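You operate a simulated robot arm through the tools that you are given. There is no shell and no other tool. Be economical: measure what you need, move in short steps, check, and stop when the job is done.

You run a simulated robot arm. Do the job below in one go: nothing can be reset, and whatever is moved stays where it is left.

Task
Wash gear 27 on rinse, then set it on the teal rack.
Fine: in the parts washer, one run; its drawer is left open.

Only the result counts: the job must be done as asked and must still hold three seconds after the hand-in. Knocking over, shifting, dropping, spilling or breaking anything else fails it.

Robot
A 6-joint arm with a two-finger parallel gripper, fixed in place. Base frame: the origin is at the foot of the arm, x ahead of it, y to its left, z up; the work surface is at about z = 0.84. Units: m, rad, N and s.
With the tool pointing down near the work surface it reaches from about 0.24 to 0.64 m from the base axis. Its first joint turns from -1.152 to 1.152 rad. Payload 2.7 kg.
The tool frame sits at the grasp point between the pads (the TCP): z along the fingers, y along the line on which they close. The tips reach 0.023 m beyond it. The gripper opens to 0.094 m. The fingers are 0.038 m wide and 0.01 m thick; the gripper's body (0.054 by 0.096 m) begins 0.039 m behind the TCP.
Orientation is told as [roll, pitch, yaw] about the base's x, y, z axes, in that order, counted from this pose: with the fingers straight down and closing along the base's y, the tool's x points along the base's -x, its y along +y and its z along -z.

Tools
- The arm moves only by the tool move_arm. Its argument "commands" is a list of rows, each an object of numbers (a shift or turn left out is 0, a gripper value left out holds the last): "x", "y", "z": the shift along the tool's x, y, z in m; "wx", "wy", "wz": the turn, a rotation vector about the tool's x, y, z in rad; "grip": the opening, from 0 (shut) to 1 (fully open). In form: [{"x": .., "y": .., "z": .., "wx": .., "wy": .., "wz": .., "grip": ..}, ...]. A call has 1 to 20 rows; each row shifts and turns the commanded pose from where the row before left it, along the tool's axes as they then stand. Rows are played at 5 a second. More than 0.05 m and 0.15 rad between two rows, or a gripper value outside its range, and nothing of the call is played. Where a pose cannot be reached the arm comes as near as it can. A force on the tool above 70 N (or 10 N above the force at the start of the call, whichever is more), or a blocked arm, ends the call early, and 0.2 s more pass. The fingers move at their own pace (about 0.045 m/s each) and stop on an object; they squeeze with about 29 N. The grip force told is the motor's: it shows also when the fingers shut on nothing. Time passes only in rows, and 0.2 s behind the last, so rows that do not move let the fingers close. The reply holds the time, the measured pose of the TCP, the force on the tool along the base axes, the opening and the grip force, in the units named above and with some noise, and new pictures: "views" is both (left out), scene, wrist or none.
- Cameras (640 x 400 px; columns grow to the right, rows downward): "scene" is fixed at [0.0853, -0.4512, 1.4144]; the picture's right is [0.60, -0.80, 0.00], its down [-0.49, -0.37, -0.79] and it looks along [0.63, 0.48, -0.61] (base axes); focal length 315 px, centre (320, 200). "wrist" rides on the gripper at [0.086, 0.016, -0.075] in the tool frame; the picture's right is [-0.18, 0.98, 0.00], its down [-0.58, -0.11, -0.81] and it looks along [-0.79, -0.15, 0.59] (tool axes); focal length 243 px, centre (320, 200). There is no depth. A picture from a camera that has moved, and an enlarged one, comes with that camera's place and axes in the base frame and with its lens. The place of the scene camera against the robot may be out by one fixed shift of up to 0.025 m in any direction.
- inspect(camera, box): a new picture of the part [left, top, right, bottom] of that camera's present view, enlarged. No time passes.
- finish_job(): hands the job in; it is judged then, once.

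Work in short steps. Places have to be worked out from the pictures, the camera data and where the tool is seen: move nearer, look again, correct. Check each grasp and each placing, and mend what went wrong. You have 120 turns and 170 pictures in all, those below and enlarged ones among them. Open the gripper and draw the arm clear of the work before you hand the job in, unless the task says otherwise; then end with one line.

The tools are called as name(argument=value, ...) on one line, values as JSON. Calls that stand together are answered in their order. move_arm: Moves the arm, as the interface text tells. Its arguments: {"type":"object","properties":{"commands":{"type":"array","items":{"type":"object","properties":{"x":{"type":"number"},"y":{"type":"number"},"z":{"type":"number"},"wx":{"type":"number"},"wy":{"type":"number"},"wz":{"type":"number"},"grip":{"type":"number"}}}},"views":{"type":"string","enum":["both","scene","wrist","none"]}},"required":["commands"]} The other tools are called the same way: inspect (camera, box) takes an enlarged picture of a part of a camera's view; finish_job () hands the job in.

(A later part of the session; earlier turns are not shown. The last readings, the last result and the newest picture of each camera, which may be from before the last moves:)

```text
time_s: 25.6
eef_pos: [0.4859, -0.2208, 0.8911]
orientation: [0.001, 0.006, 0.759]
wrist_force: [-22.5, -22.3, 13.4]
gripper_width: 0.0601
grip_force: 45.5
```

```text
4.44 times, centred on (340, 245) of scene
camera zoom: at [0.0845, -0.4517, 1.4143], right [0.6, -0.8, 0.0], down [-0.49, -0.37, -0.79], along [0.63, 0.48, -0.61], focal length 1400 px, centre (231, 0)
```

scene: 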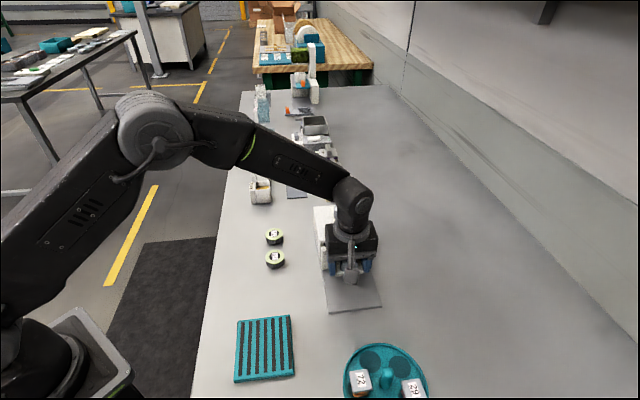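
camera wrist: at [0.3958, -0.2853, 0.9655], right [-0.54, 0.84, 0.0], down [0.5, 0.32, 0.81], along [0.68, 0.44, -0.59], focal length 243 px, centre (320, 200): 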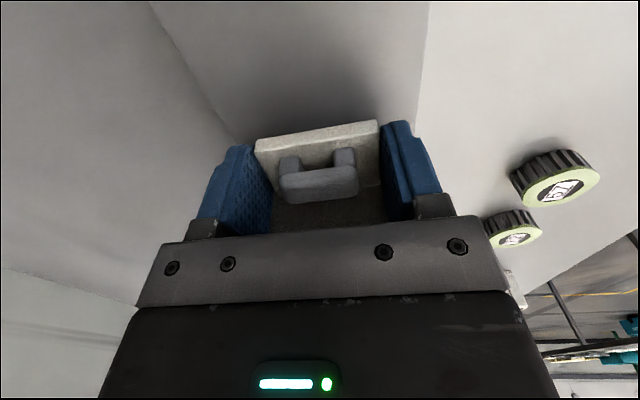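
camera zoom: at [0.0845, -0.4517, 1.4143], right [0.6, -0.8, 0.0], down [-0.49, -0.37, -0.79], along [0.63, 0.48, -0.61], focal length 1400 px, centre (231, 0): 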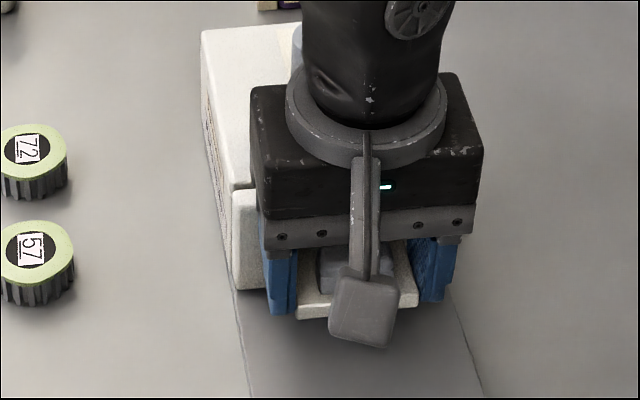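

The drawer is at its stop (32 N). I relax the push, release, and rise up and back to see the top of the washer.

move_arm(commands=[{"x": 0.004}, {"grip": 0.85}, {}, {}, {"z": -0.04}, {"z": -0.04}, {"x": 0.03, "z": -0.03}, {"x": 0.03, "z": -0.02}, {}], views="both")

inspect(camera="wrist", box=[220, 0, 460, 200])

inspect(camera="scene", box=[290, 190, 390, 290])

```text
time_s: 27.6
eef_pos: [0.4413, -0.2629, 1.0241]
orientation: [-0.001, 0.0, 0.759]
wrist_force: [0.2, -0.7, -0.3]
gripper_width: 0.0801
grip_force: 0.2
camera wrist: at [0.3664, -0.3103, 1.0971], right [-0.54, 0.84, 0.0], down [0.5, 0.32, 0.81], along [0.68, 0.44, -0.59], focal length 243 px, centre (320, 200)
```

scene: 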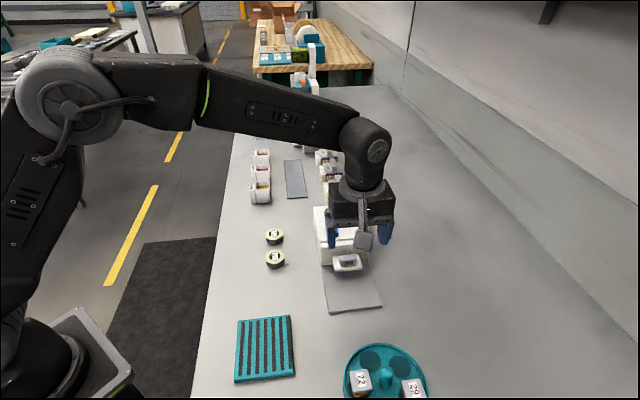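
wrist: 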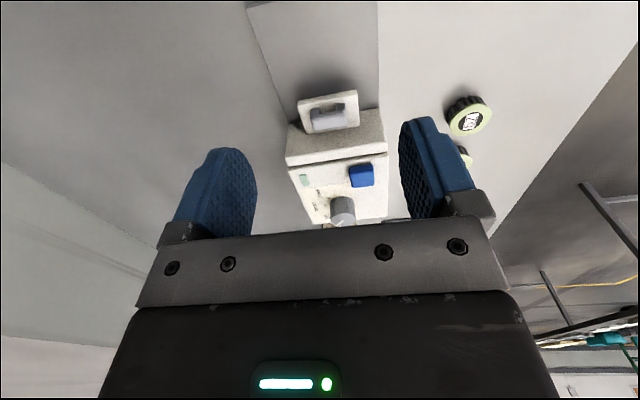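

```text
2.00 times, centred on (340, 100) of wrist
camera zoom: at [0.3664, -0.3103, 1.0971], right [-0.54, 0.84, 0.0], down [0.5, 0.32, 0.81], along [0.68, 0.44, -0.59], focal length 485 px, centre (280, 400)
```

zoom: 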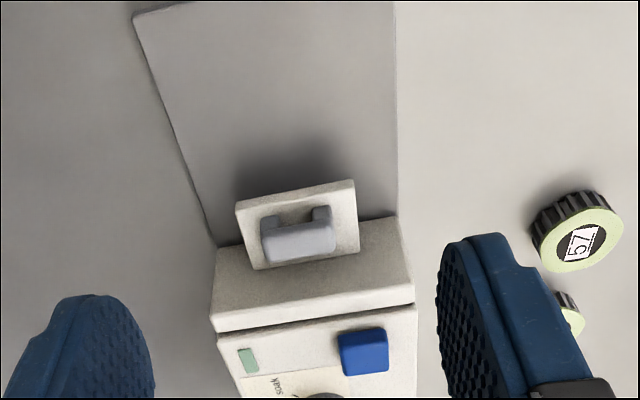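

```text
4.00 times, centred on (340, 240) of scene
camera zoom: at [0.0853, -0.4512, 1.4144], right [0.6, -0.8, 0.0], down [-0.49, -0.37, -0.79], along [0.63, 0.48, -0.61], focal length 1260 px, centre (240, 40)
```

zoom: 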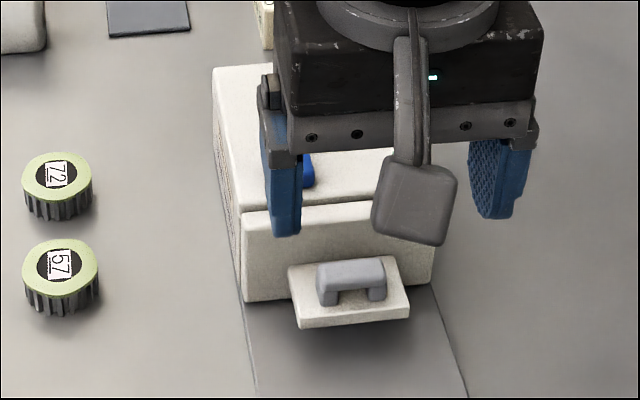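

The drawer is closed. Now I back off along tool +x to see the knob and the labels better.

move_arm(commands=[{"x": 0.045}, {"x": 0.035, "z": -0.02}, {}], views="wrist")

inspect(camera="wrist", box=[270, 90, 410, 200])

```text
time_s: 28.4
eef_pos: [0.3843, -0.3169, 1.0438]
orientation: [0.001, 0.001, 0.759]
wrist_force: [-0.2, -0.5, 0.4]
gripper_width: 0.0797
grip_force: 0.1
camera wrist: at [0.309, -0.366, 1.1176], right [-0.54, 0.84, 0.0], down [0.5, 0.32, 0.81], along [0.68, 0.44, -0.59], focal length 243 px, centre (320, 200)
```

wrist: 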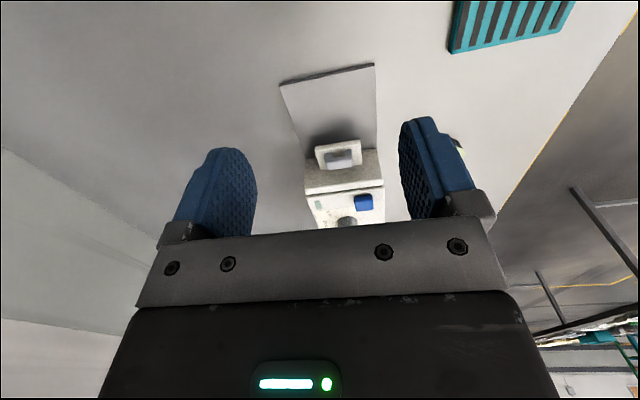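

```text
3.64 times, centred on (340, 145) of wrist
camera zoom: at [0.309, -0.366, 1.1176], right [-0.54, 0.84, 0.0], down [0.5, 0.32, 0.81], along [0.68, 0.44, -0.59], focal length 882 px, centre (247, 400)
```

zoom: 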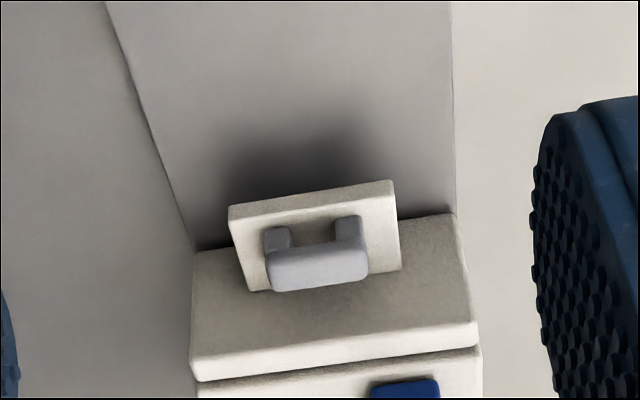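

Wrong way for the view; instead I hover straight over the knob, estimated at (0.58,-0.142), at the current height.

move_arm(commands=[{"x": -0.043, "y": -0.001}, {"x": -0.043, "y": -0.001}, {"x": -0.043, "y": -0.001}, {"x": -0.043, "y": -0.001}, {"x": -0.043, "y": -0.001}, {"x": -0.04, "y": -0.001}, {}], views="both")

inspect(camera="wrist", box=[240, 0, 440, 150])

```text
time_s: 30.0
eef_pos: [0.5717, -0.1457, 1.0418]
orientation: [0.001, 0.0, 0.759]
wrist_force: [0.0, 0.2, 0.3]
gripper_width: 0.0798
grip_force: 0.1
camera wrist: at [0.4976, -0.1942, 1.1153], right [-0.54, 0.84, 0.0], down [0.5, 0.32, 0.81], along [0.68, 0.44, -0.59], focal length 243 px, centre (320, 200)
```

scene: 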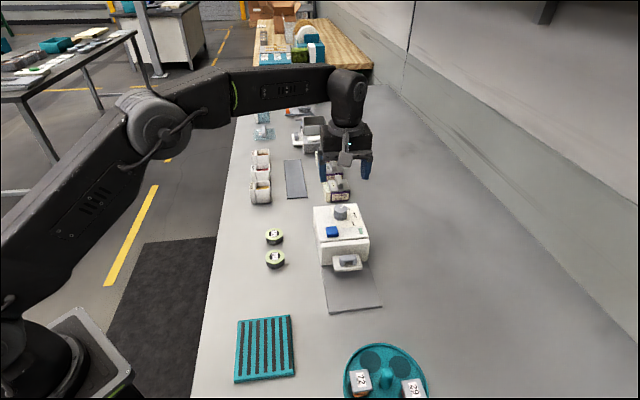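
wrist: 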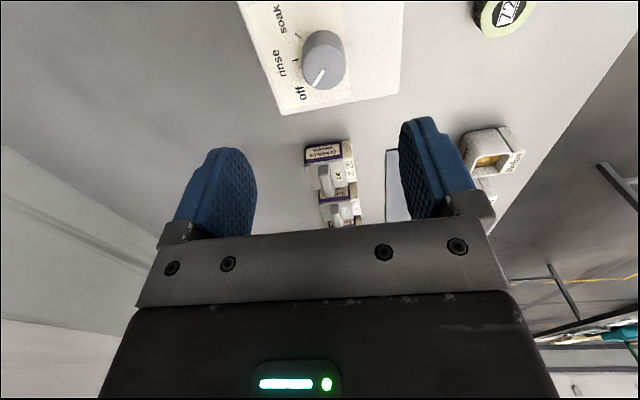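

```text
2.67 times, centred on (340, 75) of wrist
camera zoom: at [0.4976, -0.1942, 1.1153], right [-0.54, 0.84, 0.0], down [0.5, 0.32, 0.81], along [0.68, 0.44, -0.59], focal length 647 px, centre (267, 533)
```

zoom: 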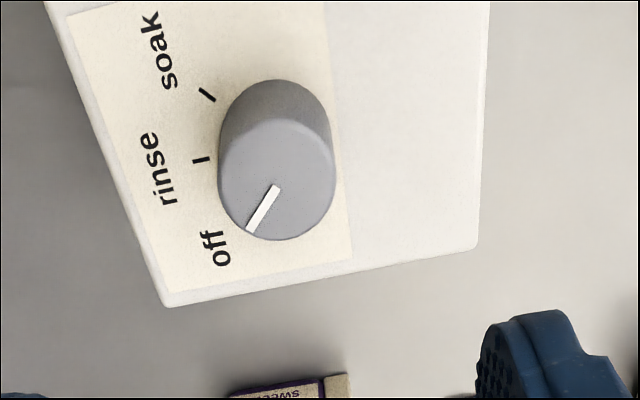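

Clear view: the knob points to "off"; "rinse" is 45° clockwise (seen from above). The TCP is nearly over it; I correct 3 mm and lower to z≈0.965.

move_arm(commands=[{"x": -0.001, "y": 0.003, "z": 0.04, "grip": 0.65}, {"z": 0.037}, {}], views="wrist")

inspect(camera="wrist", box=[190, 20, 450, 220])

```text
time_s: 30.8
eef_pos: [0.5705, -0.1421, 0.9651]
orientation: [-0.001, -0.001, 0.76]
wrist_force: [-0.1, -0.3, -0.2]
gripper_width: 0.0608
grip_force: 0.0
camera wrist: at [0.4952, -0.1903, 1.0378], right [-0.54, 0.84, 0.0], down [0.5, 0.32, 0.81], along [0.68, 0.44, -0.59], focal length 243 px, centre (320, 200)
```

wrist: 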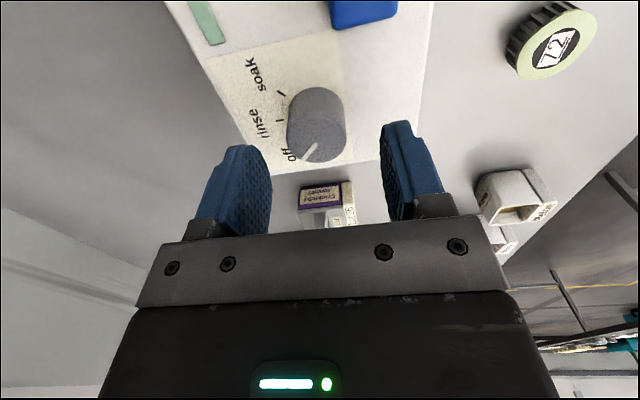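

```text
2.00 times, centred on (320, 120) of wrist
camera zoom: at [0.4952, -0.1903, 1.0378], right [-0.54, 0.84, 0.0], down [0.5, 0.32, 0.81], along [0.68, 0.44, -0.59], focal length 485 px, centre (320, 360)
```

zoom: 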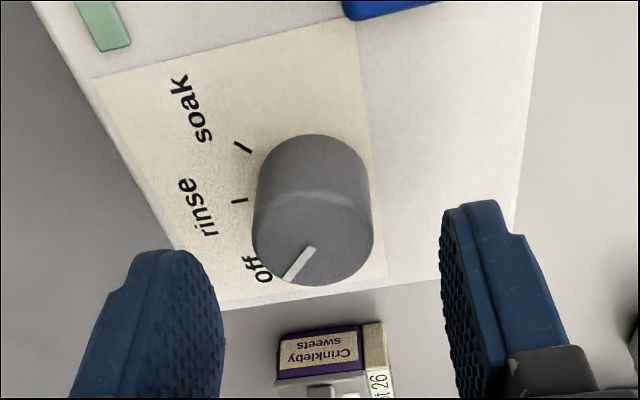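

Triangulation: knob top z≈0.942, washer top z≈0.912, knob centre ≈10 mm back (tool +x). I correct, lower to z≈0.942 and close on the knob.

move_arm(commands=[{"x": 0.01, "y": -0.001}, {"z": 0.013}, {"z": 0.01}, {}, {"grip": 0.15}, {}, {}, {}], views="wrist")

inspect(camera="wrist", box=[190, 60, 450, 240])

```text
time_s: 32.6
eef_pos: [0.5629, -0.1493, 0.9407]
orientation: [0.001, 0.001, 0.759]
wrist_force: [-8.8, 6.6, 1.6]
gripper_width: 0.0318
grip_force: 45.3
camera wrist: at [0.4887, -0.1983, 1.0148], right [-0.54, 0.84, 0.0], down [0.5, 0.32, 0.81], along [0.68, 0.44, -0.59], focal length 243 px, centre (320, 200)
```

wrist: 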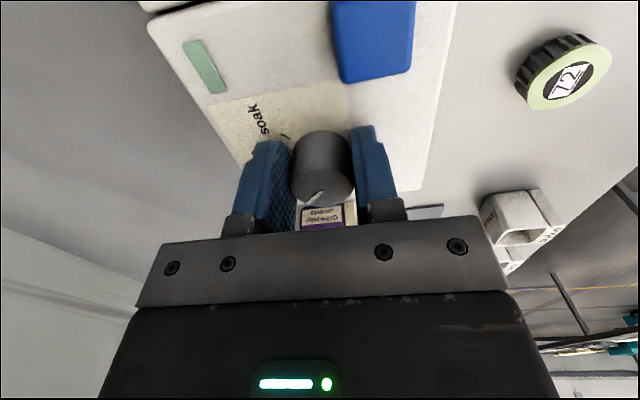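

```text
2.22 times, centred on (320, 150) of wrist
camera zoom: at [0.4887, -0.1983, 1.0148], right [-0.54, 0.84, 0.0], down [0.5, 0.32, 0.81], along [0.68, 0.44, -0.59], focal length 539 px, centre (320, 311)
```

zoom: 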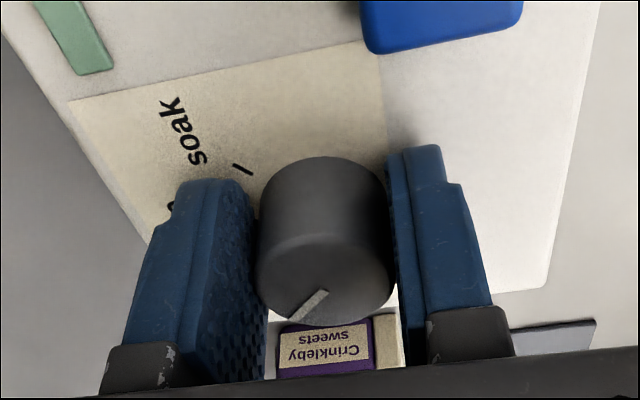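

Knob gripped (0.032 m). I turn it 45° clockwise from above (wz +0.785).

move_arm(commands=[{"y": 0.001}, {"wz": 0.131}, {"wz": 0.131}, {"wz": 0.131}, {"wz": 0.131}, {"wz": 0.131}, {"wz": 0.131}, {}], views="wrist")

inspect(camera="wrist", box=[190, 60, 450, 240])

```text
time_s: 34.4
eef_pos: [0.561, -0.1455, 0.9406]
orientation: [0.004, 0.008, -0.025]
wrist_force: [-24.8, 31.9, 1.0]
gripper_width: 0.032
grip_force: 45.5
camera wrist: at [0.476, -0.1283, 1.0155], right [0.21, 0.98, 0.0], down [0.59, -0.13, 0.8], along [0.78, -0.17, -0.6], focal length 243 px, centre (320, 200)
```

wrist: 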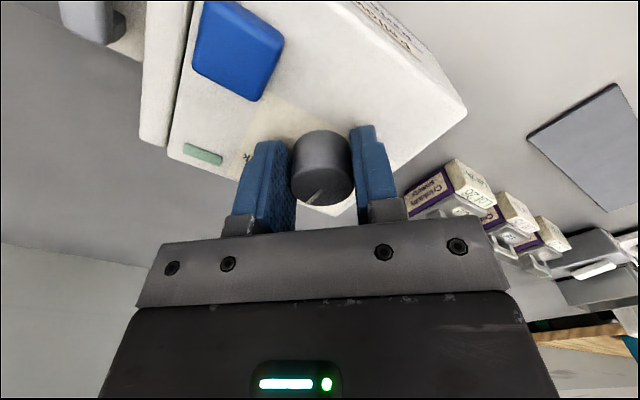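

```text
2.22 times, centred on (320, 150) of wrist
camera zoom: at [0.476, -0.1283, 1.0155], right [0.21, 0.98, 0.0], down [0.59, -0.13, 0.8], along [0.78, -0.17, -0.6], focal length 539 px, centre (320, 311)
```

zoom: 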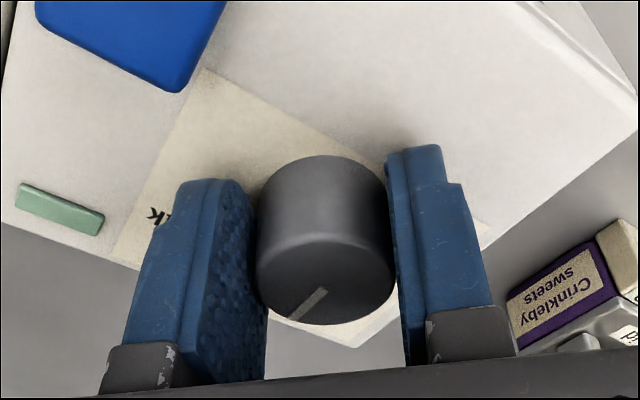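

The knob turned with the fingers. I ease the side force (shift a few mm), release, and rise to check the pointer.

move_arm(commands=[{"x": 0.001, "y": 0.002}, {"x": 0.001, "y": 0.001}, {"grip": 0.5}, {}, {}], views="none")

move_arm(commands=[{"z": -0.04}, {"z": -0.04}, {"z": -0.03}, {}], views="both")

inspect(camera="wrist", box=[200, 0, 420, 140])

```text
time_s: 35.6
eef_pos: [0.5612, -0.1476, 0.9425]
orientation: [-0.002, 0.0, -0.028]
wrist_force: [0.1, 0.2, -0.9]
gripper_width: 0.0472
grip_force: 0.1
```

```text
time_s: 36.6
eef_pos: [0.5609, -0.1483, 1.0505]
orientation: [0.002, 0.001, -0.028]
wrist_force: [-0.2, 0.0, -0.9]
gripper_width: 0.047
grip_force: 0.1
camera wrist: at [0.4743, -0.1299, 1.1246], right [0.21, 0.98, 0.0], down [0.58, -0.12, 0.81], along [0.79, -0.17, -0.59], focal length 243 px, centre (320, 200)
```

scene: 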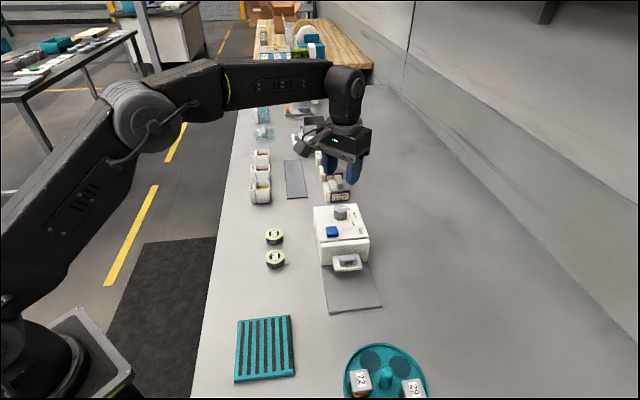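
wrist: 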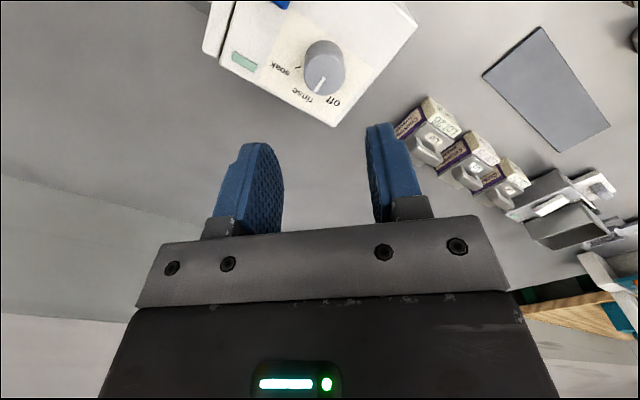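

```text
2.86 times, centred on (310, 70) of wrist
camera zoom: at [0.4743, -0.1299, 1.1246], right [0.21, 0.98, 0.0], down [0.58, -0.12, 0.81], along [0.79, -0.17, -0.59], focal length 693 px, centre (349, 571)
```

zoom: 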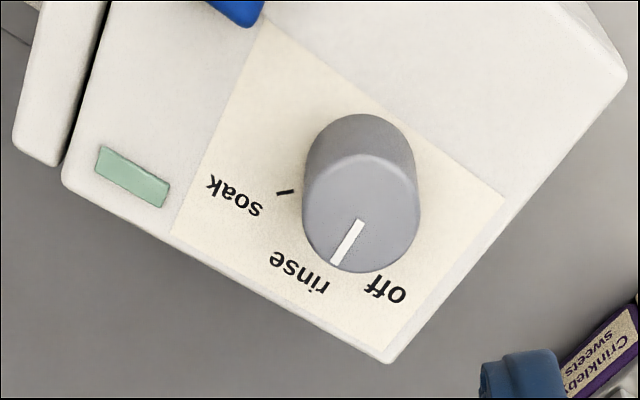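

The pointer now lies at about -42° i.e. on "rinse" within tolerance. I verify with the scene view.

inspect(camera="scene", box=[305, 195, 375, 255])

```text
6.67 times, centred on (340, 225) of scene
camera zoom: at [0.0853, -0.4512, 1.4144], right [0.6, -0.8, 0.0], down [-0.49, -0.37, -0.79], along [0.63, 0.48, -0.61], focal length 2101 px, centre (187, 33)
```

zoom: 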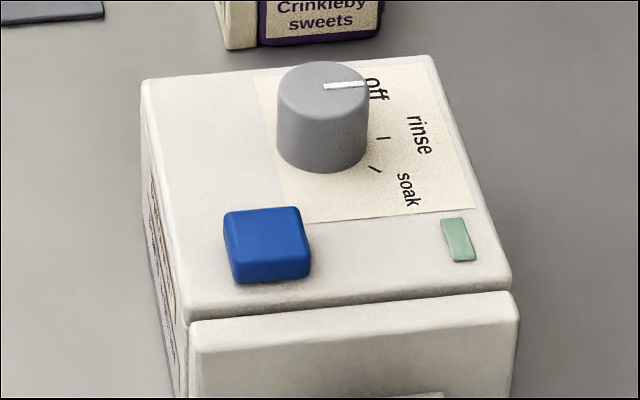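

The pointer is exactly square to the washer front, aligned with the "rinse" tick. Next, the blue button at about (0.502,-0.167): I close the fingers and move above it.

move_arm(commands=[{"x": 0.03, "y": -0.009, "grip": 0.0}, {"x": 0.029, "y": -0.012}, {"z": 0.04}, {}], views="wrist")

inspect(camera="wrist", box=[220, 0, 420, 150])

```text
time_s: 37.6
eef_pos: [0.501, -0.1664, 1.0137]
orientation: [-0.001, 0.0, -0.027]
wrist_force: [0.4, 0.5, 0.0]
gripper_width: 0.0
grip_force: 29.1
camera wrist: at [0.4158, -0.148, 1.0875], right [0.21, 0.98, 0.0], down [0.58, -0.12, 0.81], along [0.79, -0.17, -0.59], focal length 243 px, centre (320, 200)
```

wrist: 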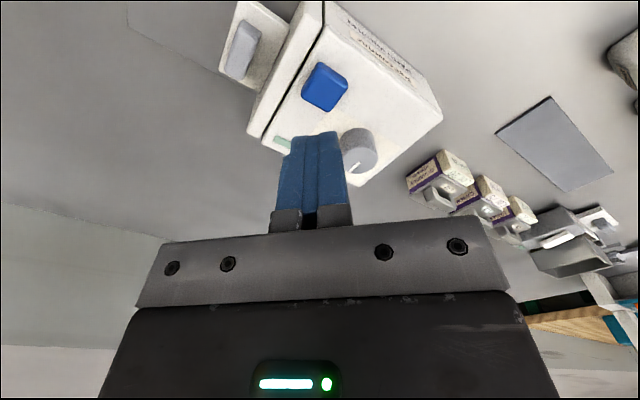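

```text
2.67 times, centred on (320, 75) of wrist
camera zoom: at [0.4158, -0.148, 1.0875], right [0.21, 0.98, 0.0], down [0.58, -0.12, 0.81], along [0.79, -0.17, -0.59], focal length 647 px, centre (320, 533)
```

zoom: 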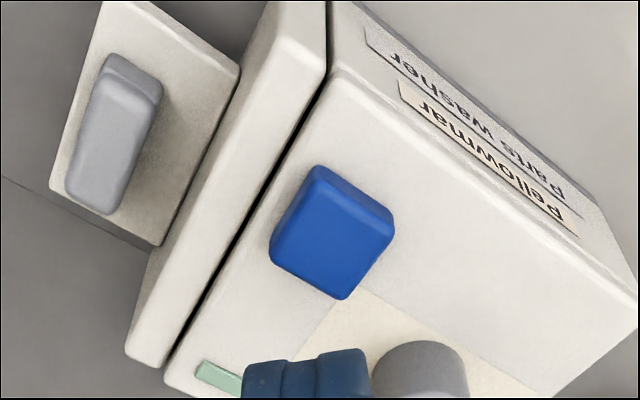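

The button is ~4 mm further in x. I correct and lower in small steps to press.

move_arm(commands=[{"x": -0.004, "y": 0.002, "z": 0.03}, {"z": 0.025}, {}], views="wrist")

inspect(camera="wrist", box=[220, 60, 420, 210])

inspect(camera="scene", box=[295, 185, 385, 265])

```text
time_s: 38.4
eef_pos: [0.5077, -0.1647, 0.956]
orientation: [0.0, 0.0, -0.028]
wrist_force: [-0.2, -0.3, 0.6]
gripper_width: 0.0003
grip_force: 29.0
camera wrist: at [0.4207, -0.1466, 1.0297], right [0.21, 0.98, 0.0], down [0.58, -0.12, 0.81], along [0.79, -0.17, -0.59], focal length 243 px, centre (320, 200)
```

wrist: 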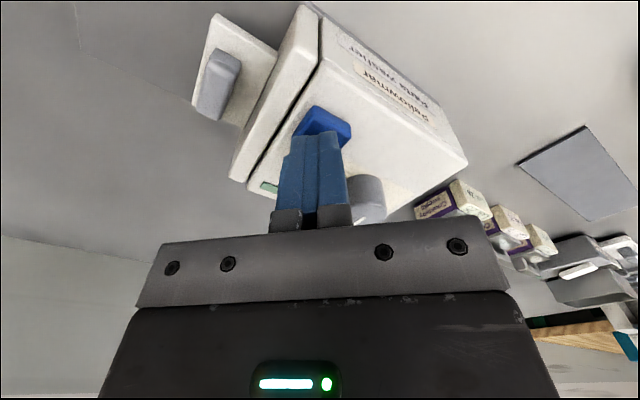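

```text
2.67 times, centred on (320, 135) of wrist
camera zoom: at [0.4207, -0.1466, 1.0297], right [0.21, 0.98, 0.0], down [0.58, -0.12, 0.81], along [0.79, -0.17, -0.59], focal length 647 px, centre (320, 373)
```

zoom: 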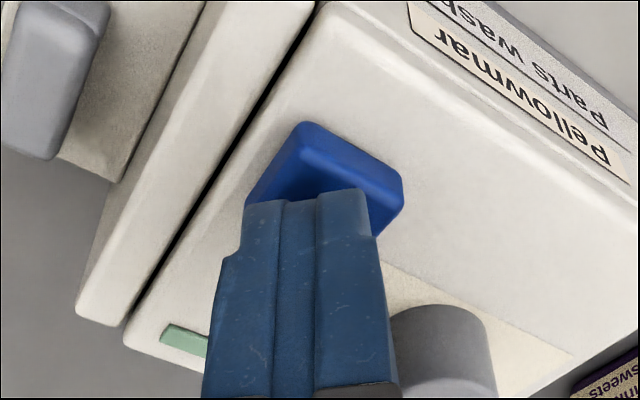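

```text
5.00 times, centred on (340, 225) of scene
camera zoom: at [0.0853, -0.4512, 1.4144], right [0.6, -0.8, 0.0], down [-0.49, -0.37, -0.79], along [0.63, 0.48, -0.61], focal length 1576 px, centre (220, 75)
```

zoom: 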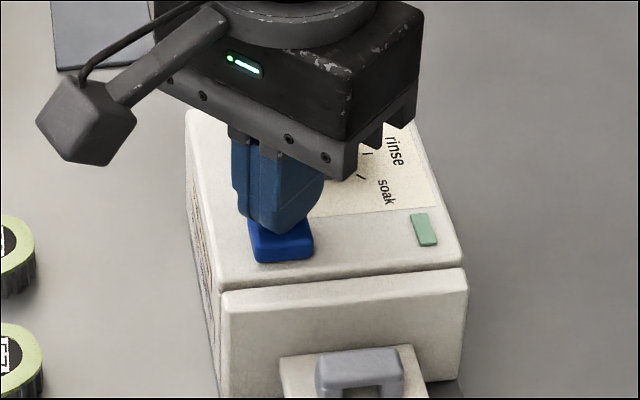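

Tips are a bit toward the far side of the button; I shift 5 mm back and press down in small steps.

move_arm(commands=[{"x": 0.005}, {"z": 0.004}, {}], views="none")

move_arm(commands=[{"z": 0.003}, {}], views="none")

inspect(camera="scene", box=[295, 185, 385, 265])

```text
time_s: 39.2
eef_pos: [0.5019, -0.1652, 0.9529]
orientation: [0.001, -0.001, -0.025]
wrist_force: [-0.4, -0.1, 0.4]
gripper_width: 0.0001
grip_force: 28.6
```

```text
time_s: 39.8
eef_pos: [0.5008, -0.1648, 0.9503]
orientation: [0.0, 0.002, -0.025]
wrist_force: [0.5, 0.4, 0.5]
gripper_width: 0.0002
grip_force: 28.9
```

```text
5.00 times, centred on (340, 225) of scene
camera zoom: at [0.0853, -0.4512, 1.4144], right [0.6, -0.8, 0.0], down [-0.49, -0.37, -0.79], along [0.63, 0.48, -0.61], focal length 1576 px, centre (220, 75)
```

zoom: 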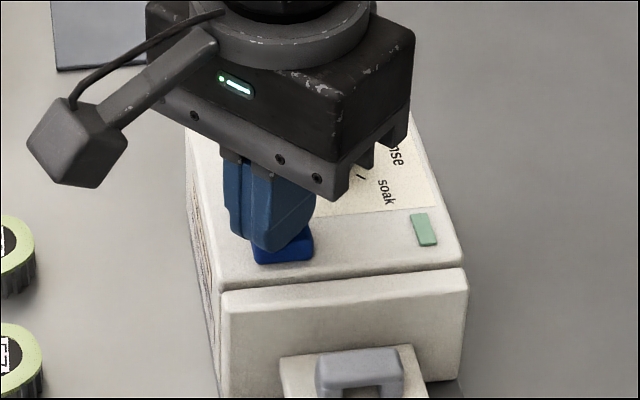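

Not touching yet. Continue down 2–3 mm at a time, watching force and lamp; it must be pressed only once.

move_arm(commands=[{"z": 0.003}, {}], views="none")

move_arm(commands=[{"z": 0.002}, {}], views="none")

inspect(camera="scene", box=[295, 185, 385, 265])

```text
time_s: 40.4
eef_pos: [0.5016, -0.1631, 0.948]
orientation: [-0.002, 0.001, -0.027]
wrist_force: [0.2, -0.3, 3.2]
gripper_width: 0.0
grip_force: 29.0
```

```text
time_s: 41.0
eef_pos: [0.5022, -0.1638, 0.9448]
orientation: [-0.002, 0.001, -0.027]
wrist_force: [-1.3, -2.7, 5.3]
gripper_width: 0.0003
grip_force: 29.5
```

```text
5.00 times, centred on (340, 225) of scene
camera zoom: at [0.0852, -0.4512, 1.4144], right [0.6, -0.8, 0.0], down [-0.49, -0.37, -0.79], along [0.63, 0.48, -0.61], focal length 1576 px, centre (220, 75)
```

zoom: 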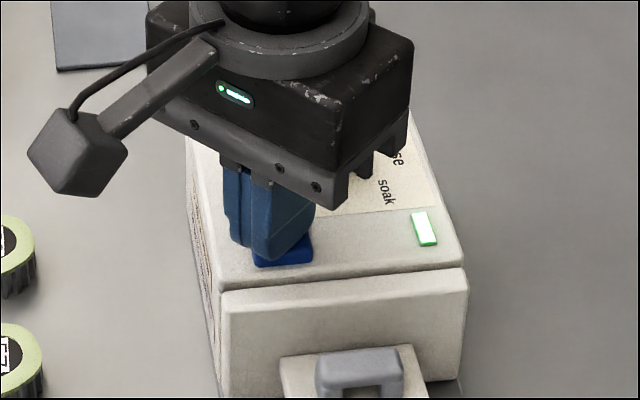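

The lamp lit: the run has begun. I rise off the button at once and wait clear.

move_arm(commands=[{"z": -0.03}, {"z": -0.04}, {"z": -0.03}, {}], views="none")

inspect(camera="scene", box=[295, 185, 385, 265])

```text
time_s: 42.0
eef_pos: [0.5024, -0.1646, 1.0445]
orientation: [0.001, 0.001, -0.026]
wrist_force: [0.1, 0.4, 0.8]
gripper_width: 0.0
grip_force: 28.8
```

```text
5.00 times, centred on (340, 225) of scene
camera zoom: at [0.0853, -0.4512, 1.4144], right [0.6, -0.8, 0.0], down [-0.49, -0.37, -0.79], along [0.63, 0.48, -0.61], focal length 1576 px, centre (220, 75)
```

zoom: 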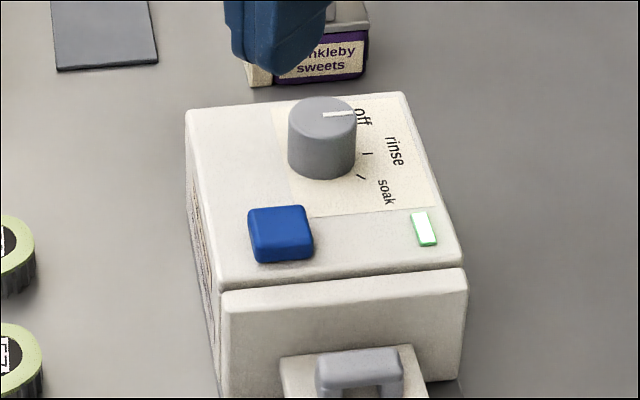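

The lamp is on (running). Meanwhile I return above the handle with yaw 0.76 and wait.

move_arm(commands=[{"x": 0.01, "y": -0.03, "grip": 0.8}, {"x": 0.009, "y": -0.026}, {"wz": -0.131}, {"wz": -0.131}, {"wz": -0.131}, {"wz": -0.131}, {"wz": -0.131}, {"wz": -0.131}, {}, {}, {}, {}], views="both")

inspect(camera="wrist", box=[220, 0, 420, 150])

```text
time_s: 44.6
eef_pos: [0.4804, -0.2194, 1.0446]
orientation: [-0.001, -0.001, 0.759]
wrist_force: [1.3, 0.1, -0.4]
gripper_width: 0.075
grip_force: 0.0
camera wrist: at [0.4065, -0.268, 1.1182], right [-0.54, 0.84, 0.0], down [0.5, 0.32, 0.81], along [0.68, 0.44, -0.59], focal length 243 px, centre (320, 200)
```

scene: 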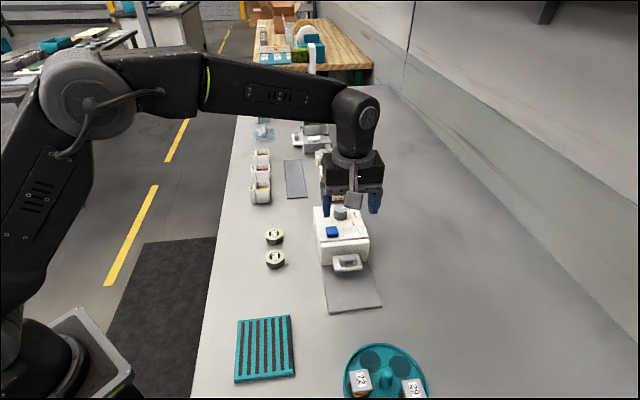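
wrist: 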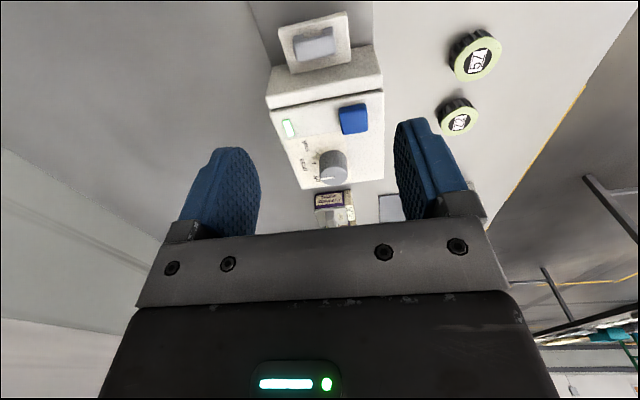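

```text
2.67 times, centred on (320, 75) of wrist
camera zoom: at [0.4065, -0.268, 1.1182], right [-0.54, 0.84, 0.0], down [0.5, 0.32, 0.81], along [0.68, 0.44, -0.59], focal length 647 px, centre (320, 533)
```

zoom: 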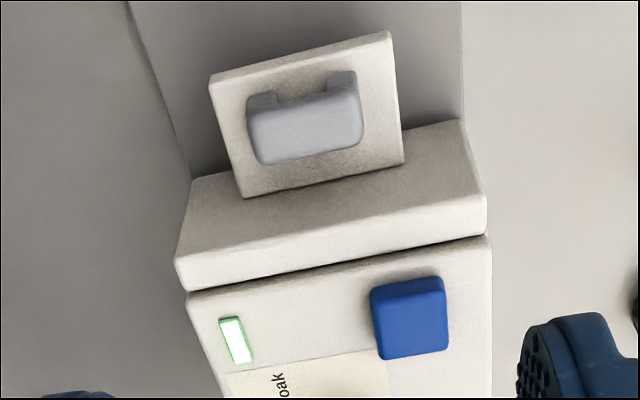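

Still running. I trim the pose (y −4 mm, yaw +0.025) and wait four seconds.

move_arm(commands=[{"x": -0.002, "y": -0.0042, "wz": -0.025}, {}, {}, {}, {}, {}, {}, {}, {}, {}, {}, {}, {}, {}, {}, {}, {}, {}, {}, {}], views="none")

inspect(camera="wrist", box=[220, 0, 420, 150])

```text
time_s: 48.8
eef_pos: [0.4859, -0.2213, 1.0455]
orientation: [0.001, 0.0, 0.783]
wrist_force: [-0.1, 0.8, -0.6]
gripper_width: 0.0752
grip_force: 0.0
```

```text
2.67 times, centred on (320, 75) of wrist
camera zoom: at [0.4123, -0.2713, 1.1184], right [-0.56, 0.83, 0.0], down [0.49, 0.33, 0.81], along [0.67, 0.45, -0.59], focal length 647 px, centre (320, 533)
```

zoom: 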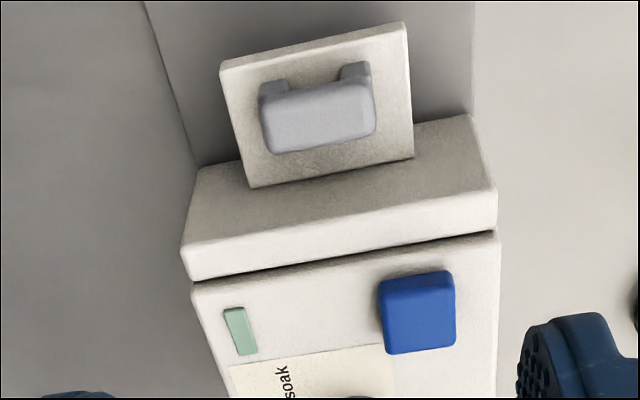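

The lamp is off: the run is done. The tool stands over the handle, so I lower to z≈0.893 and close on the plate.

move_arm(commands=[{"z": 0.04}, {"z": 0.04}, {"z": 0.04}, {"z": 0.032}, {}, {"grip": 0.3}, {}, {}, {}], views="both")

```text
time_s: 50.8
eef_pos: [0.4852, -0.2215, 0.8922]
orientation: [-0.004, 0.0, 0.783]
wrist_force: [17.5, -16.8, -8.4]
gripper_width: 0.0594
grip_force: 45.3
camera wrist: at [0.4115, -0.2721, 0.9651], right [-0.56, 0.83, -0.01], down [0.48, 0.34, 0.81], along [0.67, 0.45, -0.59], focal length 243 px, centre (320, 200)
```

scene: 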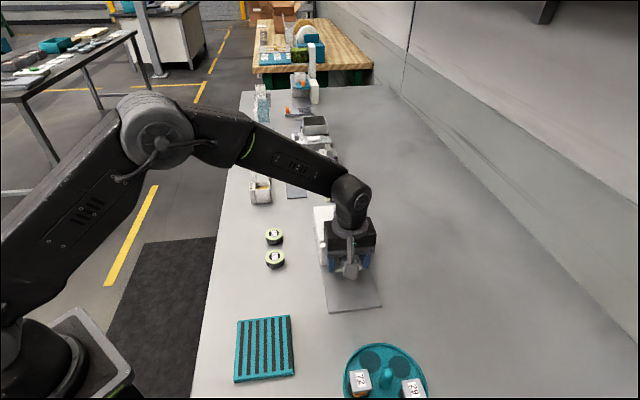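
wrist: 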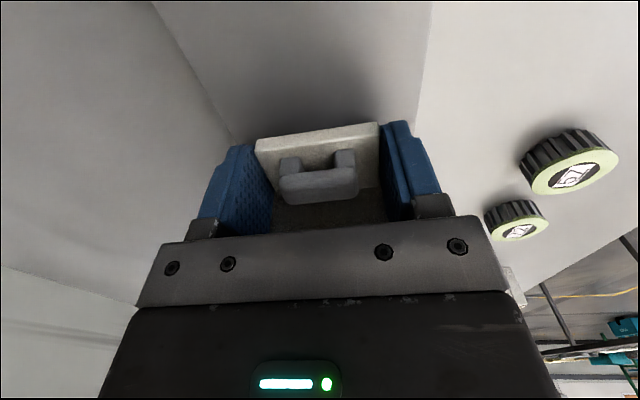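

Gripped (0.059 m). I ease the sideways load and pull the drawer out, first slowly.

move_arm(commands=[{"y": -0.002}, {"x": 0.005}, {"x": 0.01}, {"x": 0.015}, {"x": 0.015}, {}], views="wrist")

```text
time_s: 52.2
eef_pos: [0.4523, -0.255, 0.8933]
orientation: [0.003, 0.001, 0.784]
wrist_force: [-1.5, 2.5, 1.9]
gripper_width: 0.0594
grip_force: 45.4
camera wrist: at [0.3795, -0.305, 0.9656], right [-0.56, 0.83, 0.0], down [0.49, 0.33, 0.81], along [0.66, 0.45, -0.59], focal length 243 px, centre (320, 200)
```

wrist: 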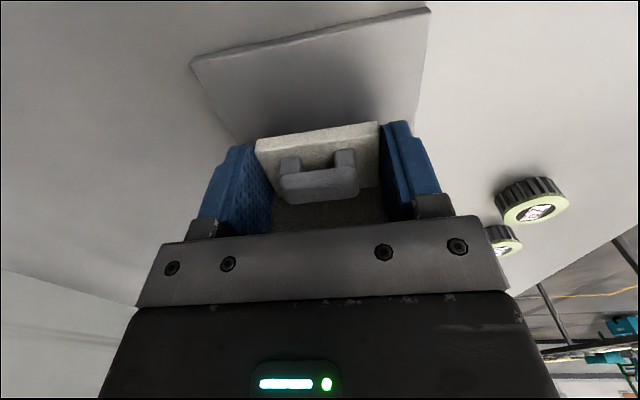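

The drawer follows smoothly. I pull the remaining ~0.067 m to its former open position.

move_arm(commands=[{"x": 0.015}, {"x": 0.015}, {"x": 0.015}, {"x": 0.012}, {"x": 0.008}, {}], views="both")

```text
time_s: 53.6
eef_pos: [0.4072, -0.3006, 0.8915]
orientation: [0.004, 0.002, 0.785]
wrist_force: [-14.4, 14.2, -2.2]
gripper_width: 0.0598
grip_force: 45.0
camera wrist: at [0.3336, -0.3514, 0.9656], right [-0.56, 0.83, 0.0], down [0.49, 0.33, 0.8], along [0.66, 0.46, -0.59], focal length 243 px, centre (320, 200)
```

scene: 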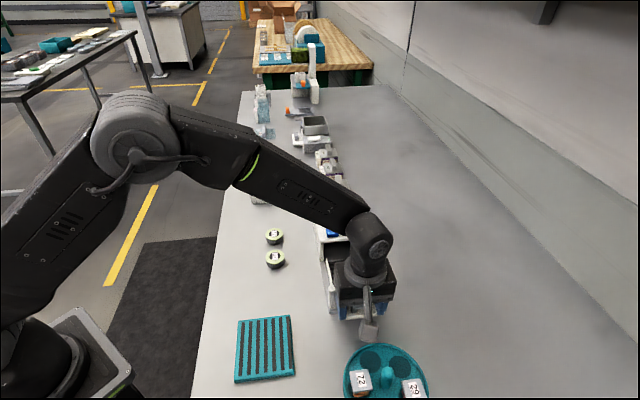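
wrist: 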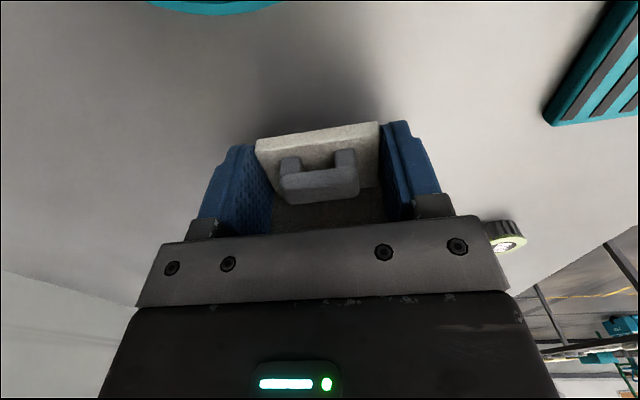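

Nearly fully open; pull 4 mm more with a sideways easing, then release and rise.

move_arm(commands=[{"x": 0.004, "y": 0.002}, {}, {"grip": 0.85}, {}, {}, {"z": -0.04}, {"z": -0.04}, {"z": -0.04}, {}], views="both")

inspect(camera="scene", box=[290, 190, 400, 330])

```text
time_s: 55.6
eef_pos: [0.4041, -0.3012, 1.0115]
orientation: [0.0, 0.0, 0.784]
wrist_force: [-0.5, -0.4, -1.1]
gripper_width: 0.08
grip_force: 0.0
camera wrist: at [0.3317, -0.3517, 1.0858], right [-0.56, 0.83, 0.0], down [0.49, 0.33, 0.81], along [0.67, 0.45, -0.59], focal length 243 px, centre (320, 200)
```

scene: 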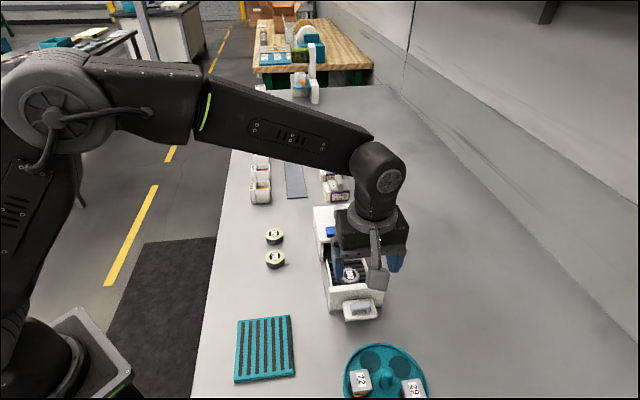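
wrist: 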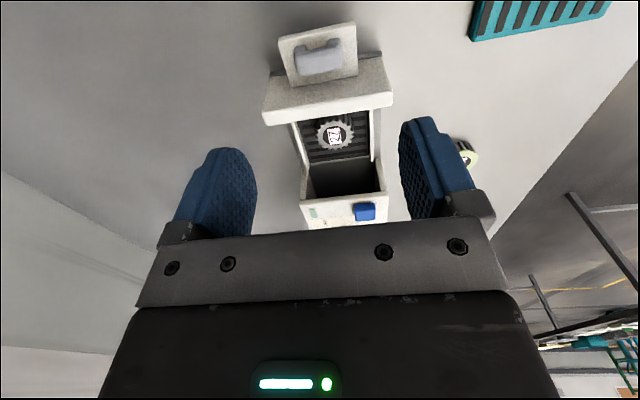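

```text
2.86 times, centred on (345, 260) of scene
camera zoom: at [0.0853, -0.4512, 1.4144], right [0.6, -0.8, 0.0], down [-0.49, -0.37, -0.79], along [0.63, 0.48, -0.61], focal length 900 px, centre (249, 29)
```

zoom: 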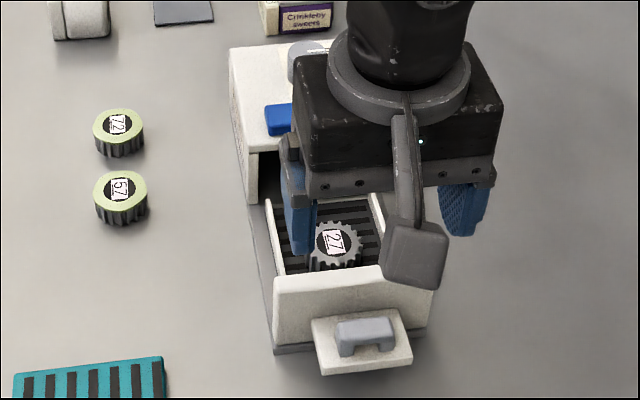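

The gear has been washed (its coating is gone) and the drawer is open. I rotate back to yaw −0.786 above the gear.

move_arm(commands=[{"x": -0.042, "grip": 0.62}, {"x": -0.04}, {"wz": 0.1427}, {"wz": 0.1427}, {"wz": 0.1427}, {"wz": 0.1427}, {"wz": 0.1427}, {"wz": 0.1427}, {"wz": 0.1427}, {"wz": 0.1427}, {"wz": 0.1427}, {"wz": 0.1427}, {"wz": 0.1427}, {}], views="wrist")

inspect(camera="wrist", box=[220, 0, 420, 150])

```text
time_s: 58.6
eef_pos: [0.463, -0.2438, 1.0114]
orientation: [0.0, -0.001, -0.786]
wrist_force: [-0.8, -0.3, -0.5]
gripper_width: 0.0583
grip_force: 0.0
camera wrist: at [0.4125, -0.1717, 1.0858], right [0.83, 0.56, 0.0], down [0.33, -0.49, 0.81], along [0.45, -0.67, -0.59], focal length 243 px, centre (320, 200)
```

wrist: 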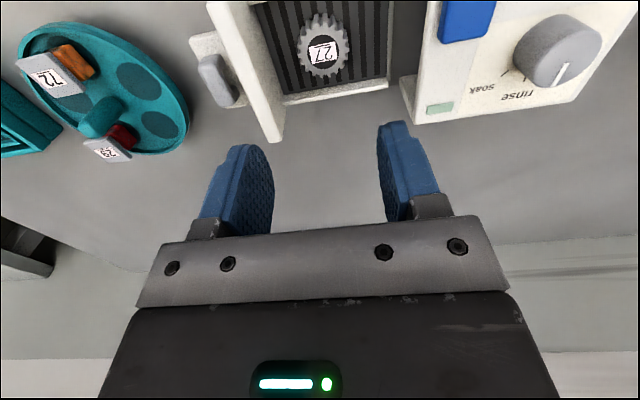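

```text
2.67 times, centred on (320, 75) of wrist
camera zoom: at [0.4125, -0.1717, 1.0858], right [0.83, 0.56, 0.0], down [0.33, -0.49, 0.81], along [0.45, -0.67, -0.59], focal length 647 px, centre (320, 533)
```

zoom: 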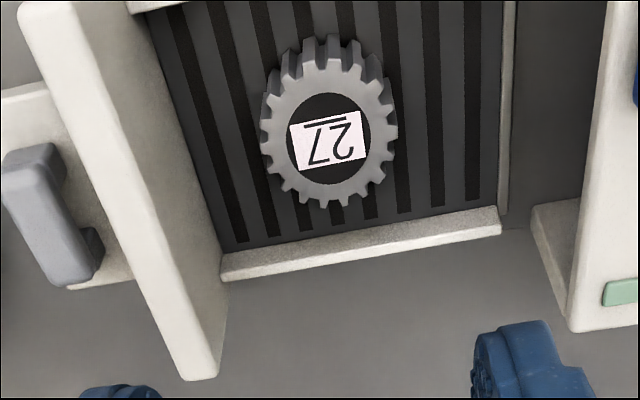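

The gear is 2 mm off in y. I correct and descend to z≈0.887, then close.

move_arm(commands=[{"x": 0.001, "y": 0.002}, {"z": 0.04}, {"z": 0.04}, {"z": 0.03}, {}], views="wrist")

```text
time_s: 59.8
eef_pos: [0.4641, -0.2436, 0.9037]
orientation: [0.001, 0.002, -0.784]
wrist_force: [0.2, -1.2, 1.4]
gripper_width: 0.0585
grip_force: 0.1
camera wrist: at [0.4128, -0.171, 0.9758], right [0.83, 0.56, 0.0], down [0.33, -0.49, 0.81], along [0.46, -0.67, -0.59], focal length 243 px, centre (320, 200)
```

wrist: 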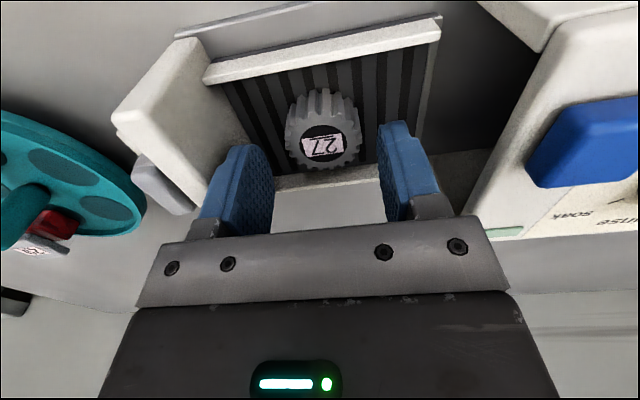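

A slight offset towards tool +x shows; I shift 4 mm, lower the last 17 mm and grip.

move_arm(commands=[{"x": 0.004, "z": 0.01}, {"z": 0.006}, {}, {"grip": 0.25}, {}, {}, {}], views="wrist")

```text
time_s: 61.4
eef_pos: [0.4611, -0.2387, 0.8877]
orientation: [-0.002, -0.002, -0.786]
wrist_force: [0.0, -0.2, -0.2]
gripper_width: 0.0406
grip_force: 28.8
camera wrist: at [0.4097, -0.1672, 0.9608], right [0.83, 0.56, 0.0], down [0.33, -0.49, 0.81], along [0.45, -0.67, -0.59], focal length 243 px, centre (320, 200)
```

wrist: 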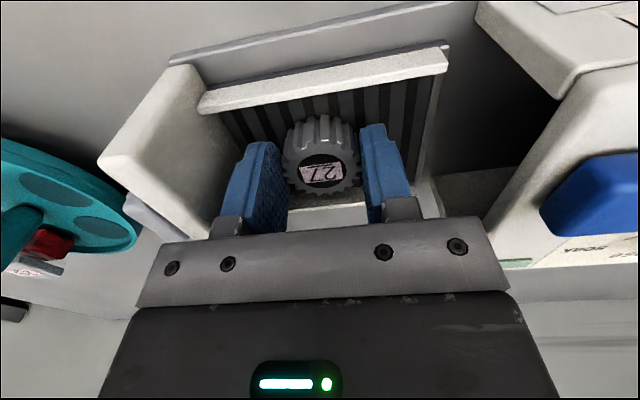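

Gripped (0.041 m, 29 N). Lift out of the drawer and carry toward the rack near (0.25,-0.20).

move_arm(commands=[{"z": -0.03}, {"z": -0.045}, {"z": -0.045}, {"x": 0.0354, "y": -0.0243}, {"x": 0.0354, "y": -0.0243}, {"x": 0.0354, "y": -0.0243}, {"x": 0.0354, "y": -0.0243}, {"x": 0.0354, "y": -0.0243}, {}], views="both")

```text
time_s: 63.4
eef_pos: [0.2497, -0.2009, 1.007]
orientation: [0.0, 0.001, -0.786]
wrist_force: [-0.1, -0.2, -1.7]
gripper_width: 0.0407
grip_force: 28.8
camera wrist: at [0.1995, -0.1275, 1.0805], right [0.83, 0.56, 0.0], down [0.33, -0.49, 0.81], along [0.46, -0.67, -0.59], focal length 243 px, centre (320, 200)
```

scene: 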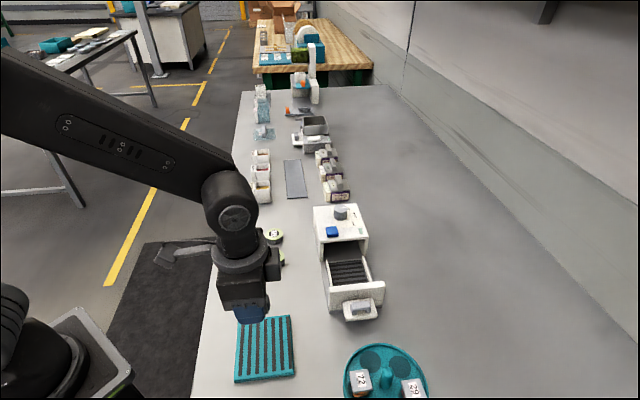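
wrist: 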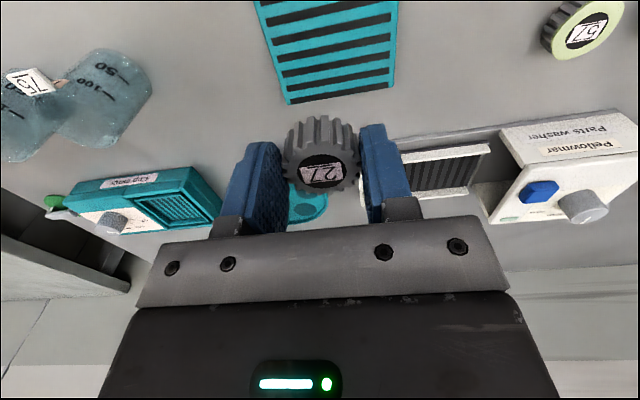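

The rack's centre works out at about (0.252,-0.197), nearly below. I shift 4 mm and lower to z≈0.90.

move_arm(commands=[{"x": 0.001, "y": 0.004, "z": 0.03}, {"z": 0.04}, {"z": 0.035}, {}], views="both")

inspect(camera="scene", box=[200, 280, 330, 395])

```text
time_s: 64.4
eef_pos: [0.2525, -0.1971, 0.9007]
orientation: [-0.001, 0.001, -0.786]
wrist_force: [0.0, 0.0, -1.8]
gripper_width: 0.0407
grip_force: 28.9
camera wrist: at [0.2031, -0.1249, 0.9751], right [0.83, 0.56, 0.0], down [0.33, -0.49, 0.81], along [0.46, -0.67, -0.59], focal length 243 px, centre (320, 200)
```

scene: 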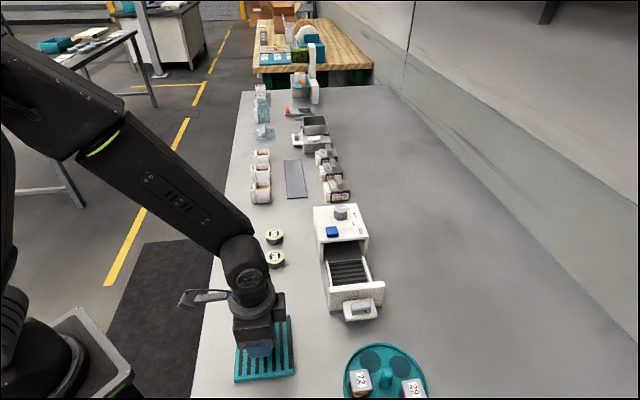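
wrist: 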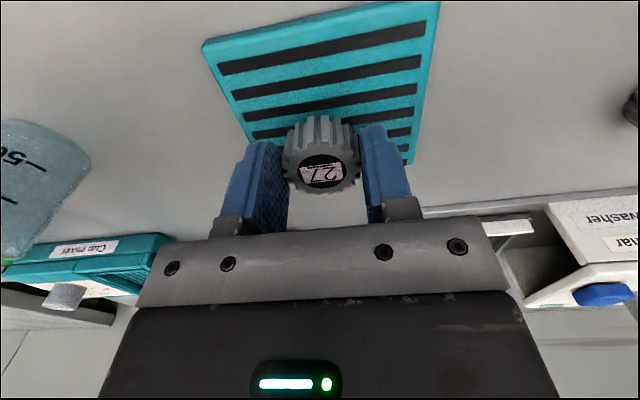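

```text
3.48 times, centred on (265, 338) of scene
camera zoom: at [0.0853, -0.4512, 1.4144], right [0.6, -0.8, 0.0], down [-0.49, -0.37, -0.79], along [0.63, 0.48, -0.61], focal length 1096 px, centre (511, -278)
```

zoom: 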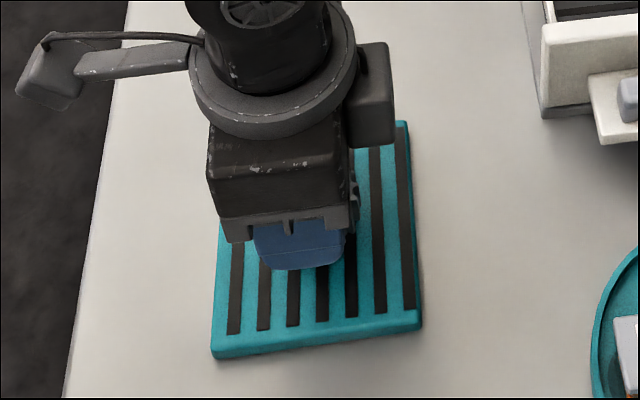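

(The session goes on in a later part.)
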